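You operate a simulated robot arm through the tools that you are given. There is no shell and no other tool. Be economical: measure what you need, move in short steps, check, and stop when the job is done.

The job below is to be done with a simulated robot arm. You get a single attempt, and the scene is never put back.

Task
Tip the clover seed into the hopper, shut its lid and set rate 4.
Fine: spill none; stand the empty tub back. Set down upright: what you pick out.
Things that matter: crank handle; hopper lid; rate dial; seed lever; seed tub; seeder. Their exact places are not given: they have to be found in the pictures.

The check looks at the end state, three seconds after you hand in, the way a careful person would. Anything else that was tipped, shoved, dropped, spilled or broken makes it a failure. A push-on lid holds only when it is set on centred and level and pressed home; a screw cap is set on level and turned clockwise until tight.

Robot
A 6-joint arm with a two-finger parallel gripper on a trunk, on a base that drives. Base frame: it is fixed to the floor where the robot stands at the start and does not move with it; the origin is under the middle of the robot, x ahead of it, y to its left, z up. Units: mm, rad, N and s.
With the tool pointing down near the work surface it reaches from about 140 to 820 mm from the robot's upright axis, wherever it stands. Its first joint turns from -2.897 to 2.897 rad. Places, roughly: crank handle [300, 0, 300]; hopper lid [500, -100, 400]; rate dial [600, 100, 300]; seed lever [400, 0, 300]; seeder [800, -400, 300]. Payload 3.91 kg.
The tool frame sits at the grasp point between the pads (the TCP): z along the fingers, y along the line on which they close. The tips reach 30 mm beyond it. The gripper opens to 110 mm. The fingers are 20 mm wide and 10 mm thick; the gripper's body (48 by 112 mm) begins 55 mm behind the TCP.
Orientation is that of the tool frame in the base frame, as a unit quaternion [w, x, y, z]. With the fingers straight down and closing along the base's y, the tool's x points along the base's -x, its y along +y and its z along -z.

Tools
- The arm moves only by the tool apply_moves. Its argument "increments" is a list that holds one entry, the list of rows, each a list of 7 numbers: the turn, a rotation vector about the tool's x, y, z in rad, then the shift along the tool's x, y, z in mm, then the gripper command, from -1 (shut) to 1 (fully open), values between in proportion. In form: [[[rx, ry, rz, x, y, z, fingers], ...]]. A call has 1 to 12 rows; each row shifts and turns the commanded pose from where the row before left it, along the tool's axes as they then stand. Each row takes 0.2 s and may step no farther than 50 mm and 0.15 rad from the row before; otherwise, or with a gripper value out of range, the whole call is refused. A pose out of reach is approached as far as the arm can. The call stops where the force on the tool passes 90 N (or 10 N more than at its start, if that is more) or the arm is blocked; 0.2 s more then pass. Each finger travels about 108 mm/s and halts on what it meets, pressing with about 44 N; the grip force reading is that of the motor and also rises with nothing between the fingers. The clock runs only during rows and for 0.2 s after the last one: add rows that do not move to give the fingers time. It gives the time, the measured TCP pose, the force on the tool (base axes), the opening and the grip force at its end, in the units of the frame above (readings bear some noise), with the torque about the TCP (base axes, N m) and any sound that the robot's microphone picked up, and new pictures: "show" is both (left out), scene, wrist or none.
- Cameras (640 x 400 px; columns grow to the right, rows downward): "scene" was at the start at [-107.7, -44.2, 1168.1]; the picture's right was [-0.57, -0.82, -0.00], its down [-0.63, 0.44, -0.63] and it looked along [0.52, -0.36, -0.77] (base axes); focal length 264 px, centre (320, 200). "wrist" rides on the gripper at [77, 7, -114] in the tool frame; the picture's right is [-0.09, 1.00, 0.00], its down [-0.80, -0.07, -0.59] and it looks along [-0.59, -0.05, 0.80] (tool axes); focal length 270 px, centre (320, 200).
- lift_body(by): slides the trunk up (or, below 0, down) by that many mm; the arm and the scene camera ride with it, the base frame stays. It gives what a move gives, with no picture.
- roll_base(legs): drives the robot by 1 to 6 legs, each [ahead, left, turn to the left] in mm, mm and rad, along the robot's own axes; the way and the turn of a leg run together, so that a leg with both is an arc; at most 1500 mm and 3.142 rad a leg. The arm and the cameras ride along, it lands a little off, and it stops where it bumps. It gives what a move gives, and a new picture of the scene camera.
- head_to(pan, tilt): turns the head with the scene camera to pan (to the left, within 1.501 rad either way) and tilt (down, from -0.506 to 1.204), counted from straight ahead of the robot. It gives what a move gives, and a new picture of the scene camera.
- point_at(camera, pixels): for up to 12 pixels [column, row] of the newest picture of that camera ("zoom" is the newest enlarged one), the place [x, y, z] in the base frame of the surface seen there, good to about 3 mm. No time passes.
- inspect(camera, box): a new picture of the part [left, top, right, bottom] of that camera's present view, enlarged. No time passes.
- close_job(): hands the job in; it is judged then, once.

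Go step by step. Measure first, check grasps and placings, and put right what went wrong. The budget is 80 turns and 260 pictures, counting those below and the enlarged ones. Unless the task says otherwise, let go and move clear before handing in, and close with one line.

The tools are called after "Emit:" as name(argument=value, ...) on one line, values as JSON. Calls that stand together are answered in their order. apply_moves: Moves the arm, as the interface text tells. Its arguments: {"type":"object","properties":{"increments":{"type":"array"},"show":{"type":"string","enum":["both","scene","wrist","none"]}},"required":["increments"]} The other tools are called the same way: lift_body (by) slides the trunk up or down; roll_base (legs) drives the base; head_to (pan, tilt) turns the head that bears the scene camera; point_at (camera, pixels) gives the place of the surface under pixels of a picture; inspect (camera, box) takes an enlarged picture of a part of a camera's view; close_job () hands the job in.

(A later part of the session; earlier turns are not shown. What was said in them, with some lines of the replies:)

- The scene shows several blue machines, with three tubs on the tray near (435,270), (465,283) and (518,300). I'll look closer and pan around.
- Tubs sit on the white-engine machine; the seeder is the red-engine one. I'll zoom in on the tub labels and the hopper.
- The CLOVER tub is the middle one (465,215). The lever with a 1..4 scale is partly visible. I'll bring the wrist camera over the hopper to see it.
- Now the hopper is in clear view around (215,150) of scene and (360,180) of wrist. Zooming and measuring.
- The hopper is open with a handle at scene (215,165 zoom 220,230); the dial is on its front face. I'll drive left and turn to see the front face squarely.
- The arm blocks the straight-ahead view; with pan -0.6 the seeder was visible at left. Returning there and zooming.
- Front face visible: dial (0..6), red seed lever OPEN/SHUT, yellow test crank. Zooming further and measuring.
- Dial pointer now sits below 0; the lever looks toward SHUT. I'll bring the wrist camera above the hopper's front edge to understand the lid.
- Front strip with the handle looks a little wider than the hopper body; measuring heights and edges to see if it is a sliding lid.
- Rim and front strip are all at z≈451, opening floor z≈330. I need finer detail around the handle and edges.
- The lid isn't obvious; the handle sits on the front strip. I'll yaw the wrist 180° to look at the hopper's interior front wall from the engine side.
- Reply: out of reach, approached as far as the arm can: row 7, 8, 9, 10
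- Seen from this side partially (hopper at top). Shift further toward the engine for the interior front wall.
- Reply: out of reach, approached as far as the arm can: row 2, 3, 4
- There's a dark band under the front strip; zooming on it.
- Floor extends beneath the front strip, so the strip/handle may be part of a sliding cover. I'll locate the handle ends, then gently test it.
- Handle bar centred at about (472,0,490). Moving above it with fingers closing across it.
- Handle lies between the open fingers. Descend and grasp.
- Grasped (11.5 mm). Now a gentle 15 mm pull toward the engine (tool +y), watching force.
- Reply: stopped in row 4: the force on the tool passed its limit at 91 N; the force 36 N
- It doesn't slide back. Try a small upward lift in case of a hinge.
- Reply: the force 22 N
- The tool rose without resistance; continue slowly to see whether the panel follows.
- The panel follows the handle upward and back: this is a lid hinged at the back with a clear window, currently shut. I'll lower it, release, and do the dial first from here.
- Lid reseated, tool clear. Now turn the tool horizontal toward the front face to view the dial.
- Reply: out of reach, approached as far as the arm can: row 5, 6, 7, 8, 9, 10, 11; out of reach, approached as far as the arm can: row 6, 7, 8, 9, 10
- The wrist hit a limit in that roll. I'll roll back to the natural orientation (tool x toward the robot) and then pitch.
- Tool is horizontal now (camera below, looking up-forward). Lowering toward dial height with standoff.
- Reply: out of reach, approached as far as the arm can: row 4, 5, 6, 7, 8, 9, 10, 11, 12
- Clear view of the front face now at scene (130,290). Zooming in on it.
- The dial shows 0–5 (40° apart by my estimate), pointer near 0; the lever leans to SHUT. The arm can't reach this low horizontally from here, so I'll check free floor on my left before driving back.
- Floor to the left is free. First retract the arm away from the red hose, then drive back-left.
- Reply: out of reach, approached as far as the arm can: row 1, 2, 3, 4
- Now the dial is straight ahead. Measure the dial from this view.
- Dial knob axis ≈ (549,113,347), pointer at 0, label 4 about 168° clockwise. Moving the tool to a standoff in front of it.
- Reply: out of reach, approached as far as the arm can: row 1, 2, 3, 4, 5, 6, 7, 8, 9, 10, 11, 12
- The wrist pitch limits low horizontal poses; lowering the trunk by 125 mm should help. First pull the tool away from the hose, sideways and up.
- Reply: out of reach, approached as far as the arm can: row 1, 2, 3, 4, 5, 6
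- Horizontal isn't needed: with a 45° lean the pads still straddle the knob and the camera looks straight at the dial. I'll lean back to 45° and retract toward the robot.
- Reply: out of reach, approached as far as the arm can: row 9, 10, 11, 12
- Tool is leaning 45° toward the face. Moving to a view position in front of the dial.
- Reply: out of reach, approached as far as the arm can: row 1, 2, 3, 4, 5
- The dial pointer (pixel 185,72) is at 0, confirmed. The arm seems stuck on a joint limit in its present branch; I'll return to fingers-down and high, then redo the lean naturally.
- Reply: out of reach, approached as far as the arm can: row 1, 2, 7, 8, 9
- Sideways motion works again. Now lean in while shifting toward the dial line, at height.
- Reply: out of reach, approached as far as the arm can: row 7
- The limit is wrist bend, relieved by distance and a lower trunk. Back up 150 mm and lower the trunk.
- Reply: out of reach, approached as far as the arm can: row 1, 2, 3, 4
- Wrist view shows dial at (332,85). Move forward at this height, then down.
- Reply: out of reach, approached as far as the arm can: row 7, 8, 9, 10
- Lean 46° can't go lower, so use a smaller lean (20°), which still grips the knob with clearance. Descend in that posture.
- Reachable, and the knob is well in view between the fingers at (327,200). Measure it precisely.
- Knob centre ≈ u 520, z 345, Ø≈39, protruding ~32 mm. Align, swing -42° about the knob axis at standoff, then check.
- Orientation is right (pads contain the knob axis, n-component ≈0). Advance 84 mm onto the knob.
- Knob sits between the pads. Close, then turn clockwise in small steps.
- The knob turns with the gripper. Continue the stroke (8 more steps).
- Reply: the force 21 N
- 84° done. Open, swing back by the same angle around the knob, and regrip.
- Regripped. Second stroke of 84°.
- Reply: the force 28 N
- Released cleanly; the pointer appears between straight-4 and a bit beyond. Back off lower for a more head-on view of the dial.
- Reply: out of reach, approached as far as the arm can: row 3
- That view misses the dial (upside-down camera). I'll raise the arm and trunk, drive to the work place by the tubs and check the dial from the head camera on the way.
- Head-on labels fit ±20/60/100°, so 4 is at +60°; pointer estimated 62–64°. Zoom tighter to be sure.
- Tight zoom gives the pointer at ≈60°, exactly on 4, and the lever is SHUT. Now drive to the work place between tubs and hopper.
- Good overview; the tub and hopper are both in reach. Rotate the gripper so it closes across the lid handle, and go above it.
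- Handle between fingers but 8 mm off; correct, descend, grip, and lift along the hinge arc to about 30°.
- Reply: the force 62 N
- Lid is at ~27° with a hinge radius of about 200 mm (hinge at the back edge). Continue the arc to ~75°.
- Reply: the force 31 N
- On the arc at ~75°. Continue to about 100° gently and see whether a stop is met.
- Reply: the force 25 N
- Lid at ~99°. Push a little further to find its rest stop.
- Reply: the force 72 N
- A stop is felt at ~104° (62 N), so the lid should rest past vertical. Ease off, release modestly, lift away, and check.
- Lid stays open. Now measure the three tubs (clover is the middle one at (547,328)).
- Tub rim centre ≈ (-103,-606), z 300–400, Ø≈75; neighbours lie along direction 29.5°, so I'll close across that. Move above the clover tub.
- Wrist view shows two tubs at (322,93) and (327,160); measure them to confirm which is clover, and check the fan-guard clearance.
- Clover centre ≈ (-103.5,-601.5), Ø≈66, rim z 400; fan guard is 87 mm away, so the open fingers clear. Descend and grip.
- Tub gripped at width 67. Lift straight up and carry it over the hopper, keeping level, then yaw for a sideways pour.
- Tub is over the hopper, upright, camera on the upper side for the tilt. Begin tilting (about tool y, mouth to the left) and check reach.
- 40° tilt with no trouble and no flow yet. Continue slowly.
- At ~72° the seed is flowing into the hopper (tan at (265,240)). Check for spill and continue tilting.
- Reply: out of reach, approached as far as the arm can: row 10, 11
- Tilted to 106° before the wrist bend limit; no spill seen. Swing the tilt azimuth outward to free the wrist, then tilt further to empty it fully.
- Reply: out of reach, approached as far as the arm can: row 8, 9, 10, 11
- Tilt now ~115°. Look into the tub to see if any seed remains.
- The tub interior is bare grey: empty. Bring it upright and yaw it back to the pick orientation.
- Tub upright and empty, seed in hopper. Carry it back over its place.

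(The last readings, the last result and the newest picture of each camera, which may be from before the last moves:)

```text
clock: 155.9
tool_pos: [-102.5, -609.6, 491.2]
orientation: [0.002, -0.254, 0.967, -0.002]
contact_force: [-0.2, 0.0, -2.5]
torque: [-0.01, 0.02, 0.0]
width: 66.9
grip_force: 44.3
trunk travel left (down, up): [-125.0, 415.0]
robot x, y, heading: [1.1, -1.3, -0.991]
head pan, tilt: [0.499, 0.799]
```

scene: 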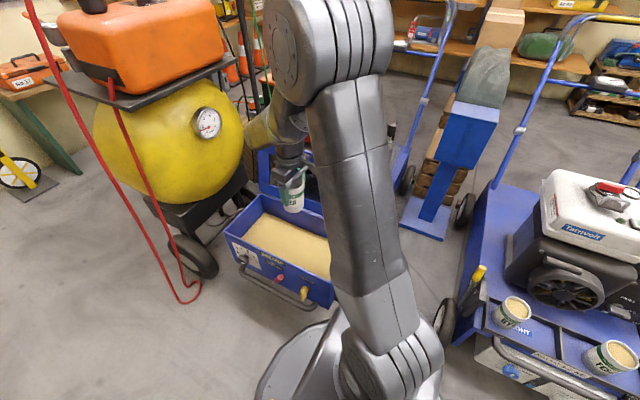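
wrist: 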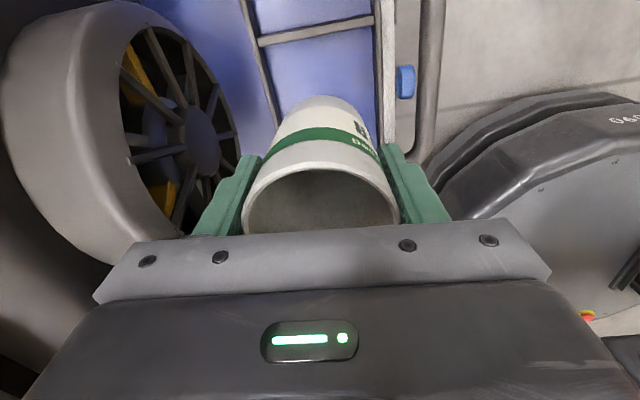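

Aligned with the original spot. Lower, set down, release and rise.

Emit:
apply_moves(increments=[[[0, 0, 0, 0, -1, 40, -1], [0, 0, 0, 0, 0, 40, -1], [0, 0, 0, 0, 0, 22, -1], [0, 0, 0, 0, 0, 12, -1], [0, 0, 0, 0, 0, 5, -1], [0, 0, 0, 0, 0, 2, -1], [0, 0, 0, 0, 0, 0, -1]]], show="none")

Emit:
apply_moves(increments=[[[0, 0, 0, 0, 0, 0, -0.1], [0, 0, 0, 0, 0, 0, 0.4], [0, 0, 0, 0, 0, 0, 0.8], [0, 0, 0, 0, 0, 0, 0.9], [0, 0, 0, 0, 0, -30, 0.9], [0, 0, 0, 0, 0, -45, 0.9], [0, 0, 0, 0, 0, -45, 0.9], [0, 0, 0, 0, 0, -45, 0.9], [0, 0, 0, 0, 0, -45, 0.9], [0, 0, 0, 0, 0, -45, 0.9], [0, 0, 0, 0, 0, -45, 0.9], [0, 0, 0, 0, 0, -45, 0]]], show="both")

```text
clock: 157.5
tool_pos: [-101.6, -609.4, 370.5]
orientation: [0.001, -0.254, 0.967, -0.002]
contact_force: [0.2, 2.5, 5.6]
torque: [-0.05, 0.02, -0.03]
width: 66.5
grip_force: 44.4
trunk travel left (down, up): [-125.0, 415.0]
robot x, y, heading: [-1.7, -2.5, -0.99]
head pan, tilt: [0.499, 0.799]
```

```text
clock: 160.1
tool_pos: [-102.5, -610.2, 717.1]
orientation: [0.002, -0.253, 0.968, -0.003]
contact_force: [0.3, 0.0, 0.0]
torque: [-0.01, 0.01, 0.01]
width: 55.2
grip_force: 0.0
trunk travel left (down, up): [-125.0, 415.0]
robot x, y, heading: [-0.2, -4.2, -0.996]
head pan, tilt: [0.499, 0.799]
```

scene: 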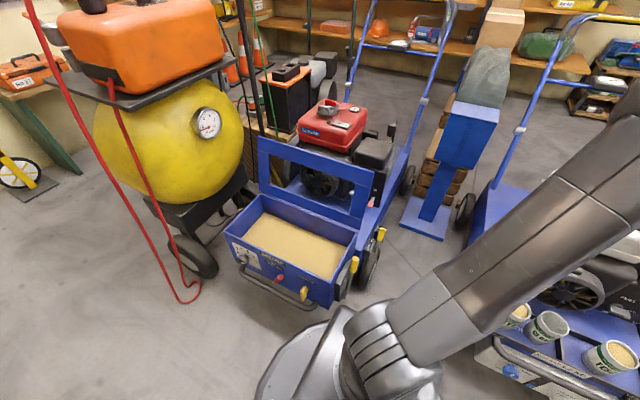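
wrist: 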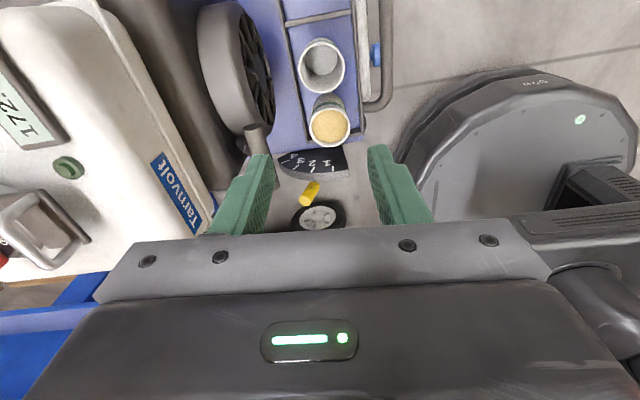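

Tub stands back in place, empty; no spill on the floor. Now go above the open lid's handle.

Emit:
apply_moves(increments=[[[0, 0, -0.065, 0, 0, -32, -0.45], [0, 0, 0, -48, 0, -30, -0.45], [0, 0, 0, -49, 0, 0, -0.45], [0, 0, 0, -49, 0, 0, -0.45], [0, 0, 0, -49, 0, 0, -0.45], [0, 0, 0, -49, 0, 0, -0.45], [0, 0, 0, -49, 0, 0, -0.45], [0, 0, 0, -49, 0, 0, -0.45], [0, 0, 0, -49, 0, 0, -0.45], [0, 0, 0, -49, 0, 0, -0.45], [0, 0, 0, -49, 0, 0, -0.45], [0, 0, 0, -49, 0, 0, -0.45]]], show="none")

Emit:
apply_moves(increments=[[[0, 0, 0, -46, -15, 0, -0.45], [0, 0, 0, -46, -15, 0, -0.45], [0, 0, 0, -46, -15, 0, -0.45], [0, 0, 0, -46, -14, 0, -0.45], [0, 0, 0, -46, -14, 0, -0.45], [0, 0, 0, -46, -14, 0, -0.45], [0, 0, 0, 0, 0, 35, -0.45], [0, 0, 0, 0, 0, 35, -0.45], [0, 0, 0, 0, 0, 0, -0.45]]], show="wrist")

Emit:
point_at(camera="scene", pixels=[[262, 150], [372, 180], [318, 160]])

```text
refused: row 2 steps farther than a row can; nothing moved
```

```text
clock: 162.1
tool_pos: [180.9, -551.1, 648.4]
orientation: [0.003, -0.254, 0.967, -0.003]
contact_force: [-0.7, -0.6, -0.5]
torque: [0.02, 0.01, 0.0]
width: 30.0
grip_force: 0.0
trunk travel left (down, up): [-125.0, 415.0]
robot x, y, heading: [1.1, -0.6, -0.996]
head pan, tilt: [0.499, 0.799]
```

wrist: 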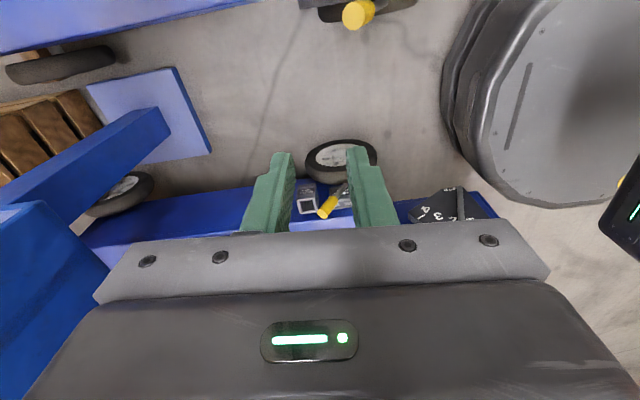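

```text
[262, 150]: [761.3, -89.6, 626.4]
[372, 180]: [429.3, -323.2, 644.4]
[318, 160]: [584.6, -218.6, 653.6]
```

First part was refused (step too long), so the tool sits at (181,-551,648), free of contact. Raise first, then travel to above the handle (bar ≈ (628,-238,633)).

Emit:
apply_moves(increments=[[[0, 0, -0.065, 0, 0, -47, -0.45], [0, 0, 0, 0, 0, -47, -0.45], [0, 0, 0, 0, 0, -47, -0.45], [0, 0, 0, -46, 1.3, 0, -0.45], [0, 0, 0, -46, 1.3, 0, -0.45], [0, 0, 0, -46, 1.3, 0, -0.45], [0, 0, 0, -46, 1.3, 0, -0.45], [0, 0, 0, -46, 1.3, 0, -0.45], [0, 0, 0, -46, 1.3, 0, -0.45], [0, 0, 0, -46, 1.3, 0, -0.45], [0, 0, 0, -46, 1.3, 0, -0.45], [0, 0, 0, -46, 1.3, 0, -0.45]]], show="none")

Emit:
apply_moves(increments=[[[0, 0, 0, -44, 1.4, 0, -0.45], [0, 0, 0, -44, 1.4, 0, -0.45], [0, 0, 0, -44, 1.4, 0, -0.45], [0, 0, 0, 0, 0, 40, -0.45], [0, 0, 0, 0, 0, 40, -0.45], [0, 0, 0, 0, 0, 0, -0.45]]], show="wrist")

```text
clock: 164.7
tool_pos: [520.4, -313.6, 789.1]
orientation: [0.002, -0.284, 0.959, -0.002]
contact_force: [-0.4, -0.4, -0.1]
torque: [0.04, -0.06, 0.0]
width: 30.3
grip_force: 0.1
trunk travel left (down, up): [-125.0, 415.0]
robot x, y, heading: [-2.7, -4.3, -0.994]
head pan, tilt: [0.499, 0.799]
```

```text
clock: 166.1
tool_pos: [627.7, -237.9, 708.4]
orientation: [0.003, -0.285, 0.958, -0.002]
contact_force: [-0.1, -0.1, 0.2]
torque: [-0.01, 0.01, 0.03]
width: 30.2
grip_force: 0.1
trunk travel left (down, up): [-125.0, 415.0]
robot x, y, heading: [-2.3, -4.0, -0.993]
head pan, tilt: [0.499, 0.799]
```

wrist: 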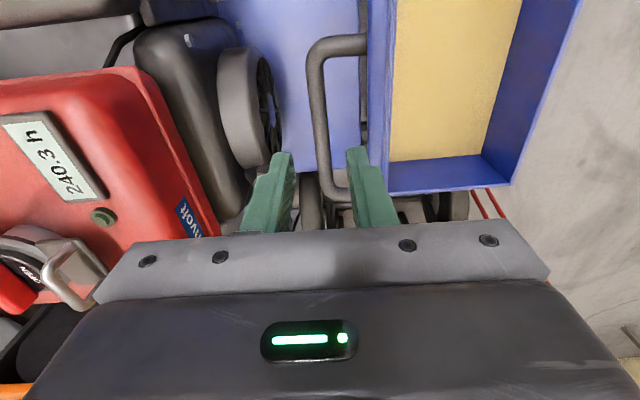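

Handle bar is between the fingers. Descend, grip, and bring the lid back over along the arc to ~45°.

Emit:
apply_moves(increments=[[[0, 0, 0, 0, 0, 40, -0.45], [0, 0, 0, 0, 0, 34, -0.45], [0, 0, 0, 0, 0, 0, -1], [0, 0, 0, 0, 0, 0, -1], [0, 0, 0, 0, 0, 0, -1]]], show="none")

Emit:
apply_moves(increments=[[[0, 0, 0, 0, 15, -6.5, -1], [0, 0, 0, 0, 15, -4.9, -1], [0, 0, 0, 0, 17.3, -4.2, -1], [0, 0, 0, 0, 17.6, -2.8, -1], [0, 0, 0, 0, 17.7, -1.2, -1], [0, 0, 0, 0, 17.8, 0.4, -1], [0, 0, 0, 0, 17.7, 1.9, -1], [0, 0, 0, 0, 17.5, 3.4, -1], [0, 0, 0, 0, 17, 5, -1], [0, 0, 0, 0, 16.6, 6.4, -1], [0, 0, 0, 0, 16, 7.9, -1], [0, 0, 0, 0, 15.2, 9.2, -1]]], show="wrist")

```text
clock: 167.3
tool_pos: [629.1, -238.7, 635.5]
orientation: [0.002, -0.285, 0.958, -0.001]
contact_force: [-3.2, 2.5, -9.3]
torque: [0.21, -0.3, 0.79]
width: 11.7
grip_force: 44.9
trunk travel left (down, up): [-125.0, 415.0]
robot x, y, heading: [-1.1, -3.4, -0.991]
head pan, tilt: [0.499, 0.799]
```

```text
clock: 169.9
tool_pos: [519.7, -71.6, 619.7]
orientation: [0.002, -0.284, 0.959, -0.002]
contact_force: [-19.9, -11.4, -0.2]
torque: [-0.49, 0.59, 0.91]
width: 11.8
grip_force: 44.1
trunk travel left (down, up): [-125.0, 415.0]
robot x, y, heading: [1.1, -7.8, -0.993]
head pan, tilt: [0.499, 0.799]
```

wrist: 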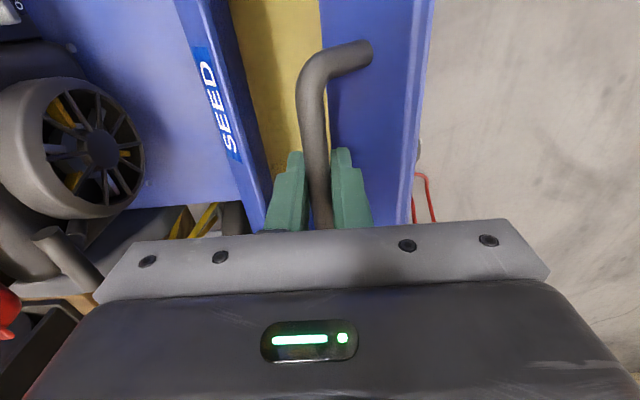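

On the arc at 45°. Lower the lid the rest of the way and press gently.

Emit:
apply_moves(increments=[[[0, 0, 0, 0, 14.4, 10.6, -1], [0, 0, 0, 0, 13.4, 11.6, -1], [0, 0, 0, 0, 12.2, 13, -1], [0, 0, 0, 0, 11.3, 13.7, -1], [0, 0, 0, 0, 9.8, 14.9, -1], [0, 0, 0, 0, 8.6, 15.5, -1], [0, 0, 0, 0, 7.2, 16.3, -1], [0, 0, 0, 0, 5.7, 16.8, -1], [0, 0, 0, 0, 4.3, 16.5, -1], [0, 0, 0, 0, 0, 2.5, -1], [0, 0, 0, 0, 0, 0, -1]]], show="wrist")

```text
clock: 172.3
tool_pos: [473.1, 1.7, 488.1]
orientation: [0.002, -0.285, 0.959, -0.002]
contact_force: [-26.7, 13.9, 1.5]
torque: [-0.25, 0.37, 0.77]
width: 11.6
grip_force: 44.9
trunk travel left (down, up): [-125.0, 415.0]
robot x, y, heading: [-2.1, -2.3, -0.995]
head pan, tilt: [0.499, 0.799]
```

wrist: 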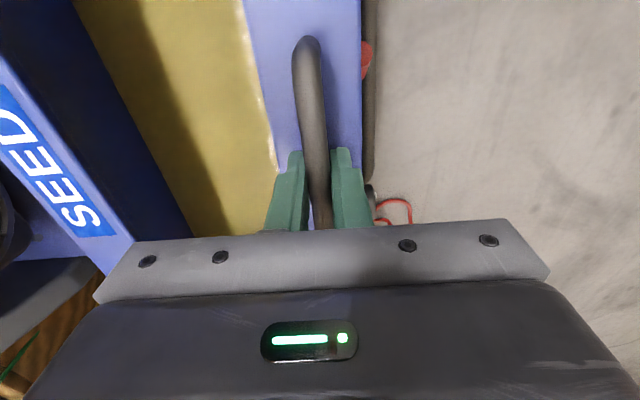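

TCP is back at the original shut height (488 vs 489). Press a touch, release, rise, and check.

Emit:
apply_moves(increments=[[[0, 0, 0, 0, 0, 2, -1], [0, 0, 0, 0, 0, 0, -1], [0, 0, 0, 0, 0, 0, -0.3], [0, 0, 0, 0, 0, 0, 0], [0, 0, 0, 0, 0, -40, 0], [0, 0, 0, 0, 0, -45, 0], [0, 0, 0, 0, 0, -45, 0], [0, 0, 0, 0, 0, -45, 0], [0, 0, 0, 45, 0, -20, 0], [0, 0, 0, 48, 0, 0, 0], [0, 0, 0, 48, 0, 0, 0], [0, 0, 0, 48, 0, 0, 0]]], show="none")

Emit:
apply_moves(increments=[[[0, 0, 0, 48, 0, 0, 0], [0, 0, 0, 48, 0, 0, 0], [0, 0, 0, 48, 0, 0, 0], [0, 0, 0, 48, 0, 0, 0], [0, 0, 0, 0, 0, 0, 0]]], show="scene")

Emit:
inspect(camera="scene", box=[200, 160, 400, 320])

Emit:
inspect(camera="scene", box=[225, 235, 285, 290])

Emit:
inspect(camera="scene", box=[480, 280, 640, 390])

```text
clock: 174.9
tool_pos: [313.5, -101.5, 679.3]
orientation: [0.003, -0.285, 0.959, -0.002]
contact_force: [0.5, -0.6, -0.5]
torque: [0.0, 0.03, -0.01]
width: 54.9
grip_force: 0.1
trunk travel left (down, up): [-125.0, 415.0]
robot x, y, heading: [-3.2, -2.6, -0.996]
head pan, tilt: [0.499, 0.799]
```

```text
clock: 176.1
tool_pos: [153.5, -205.7, 681.2]
orientation: [0.002, -0.285, 0.958, -0.002]
contact_force: [-0.3, -0.5, -1.1]
torque: [-0.01, -0.01, -0.01]
width: 54.9
grip_force: 0.2
trunk travel left (down, up): [-125.0, 415.0]
robot x, y, heading: [0.2, -0.4, -0.993]
head pan, tilt: [0.499, 0.799]
```

scene: 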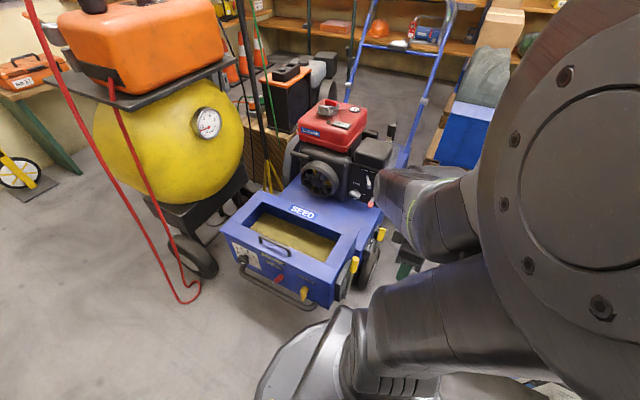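

```text
2.50 times, centred on (300, 240) of scene
```

zoom: 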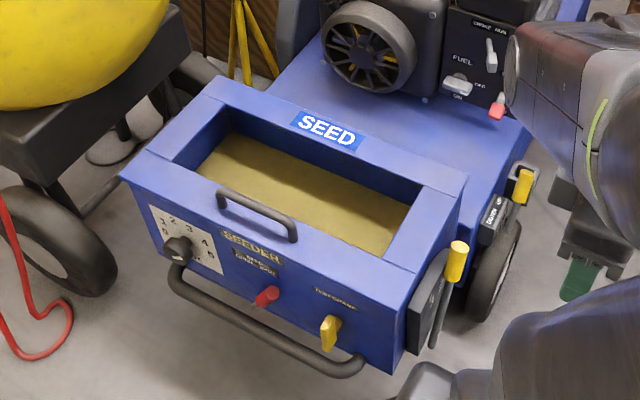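

```text
7.27 times, centred on (255, 262) of scene
```

zoom: 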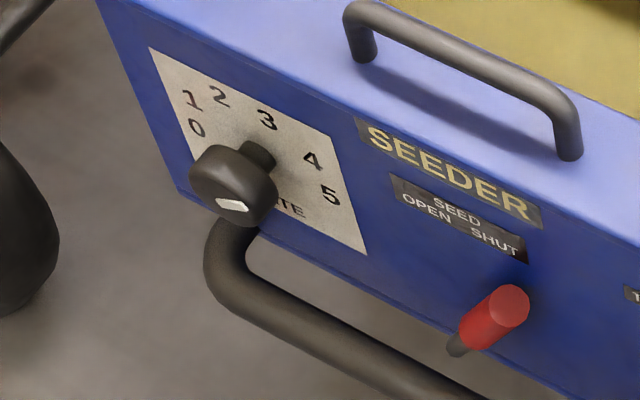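

```text
3.64 times, centred on (560, 335) of scene
```

zoom: 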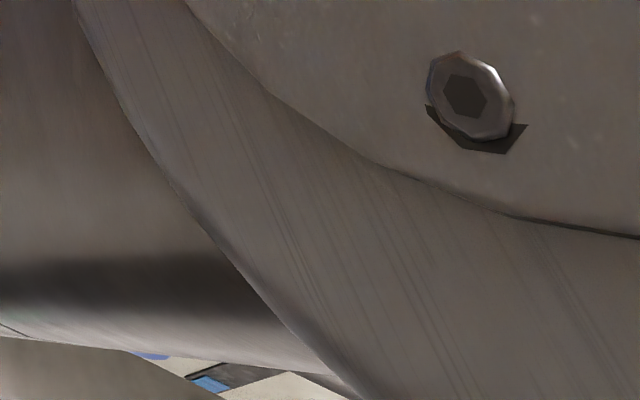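

Clover is in the hopper with the lid shut and the dial on 4. The empty tub is standing back in its place, no spill shows, and the arm is clear, so I'm handing in.

Emit:
close_job()

```text
The job is handed in.
```

I've handed the job in. The clover seed is in the hopper and its lid is shut. The rate dial reads 4, to within a few degrees by the camera. The empty tub stands upright back in its place, and I saw no spilled seed in the pictures.
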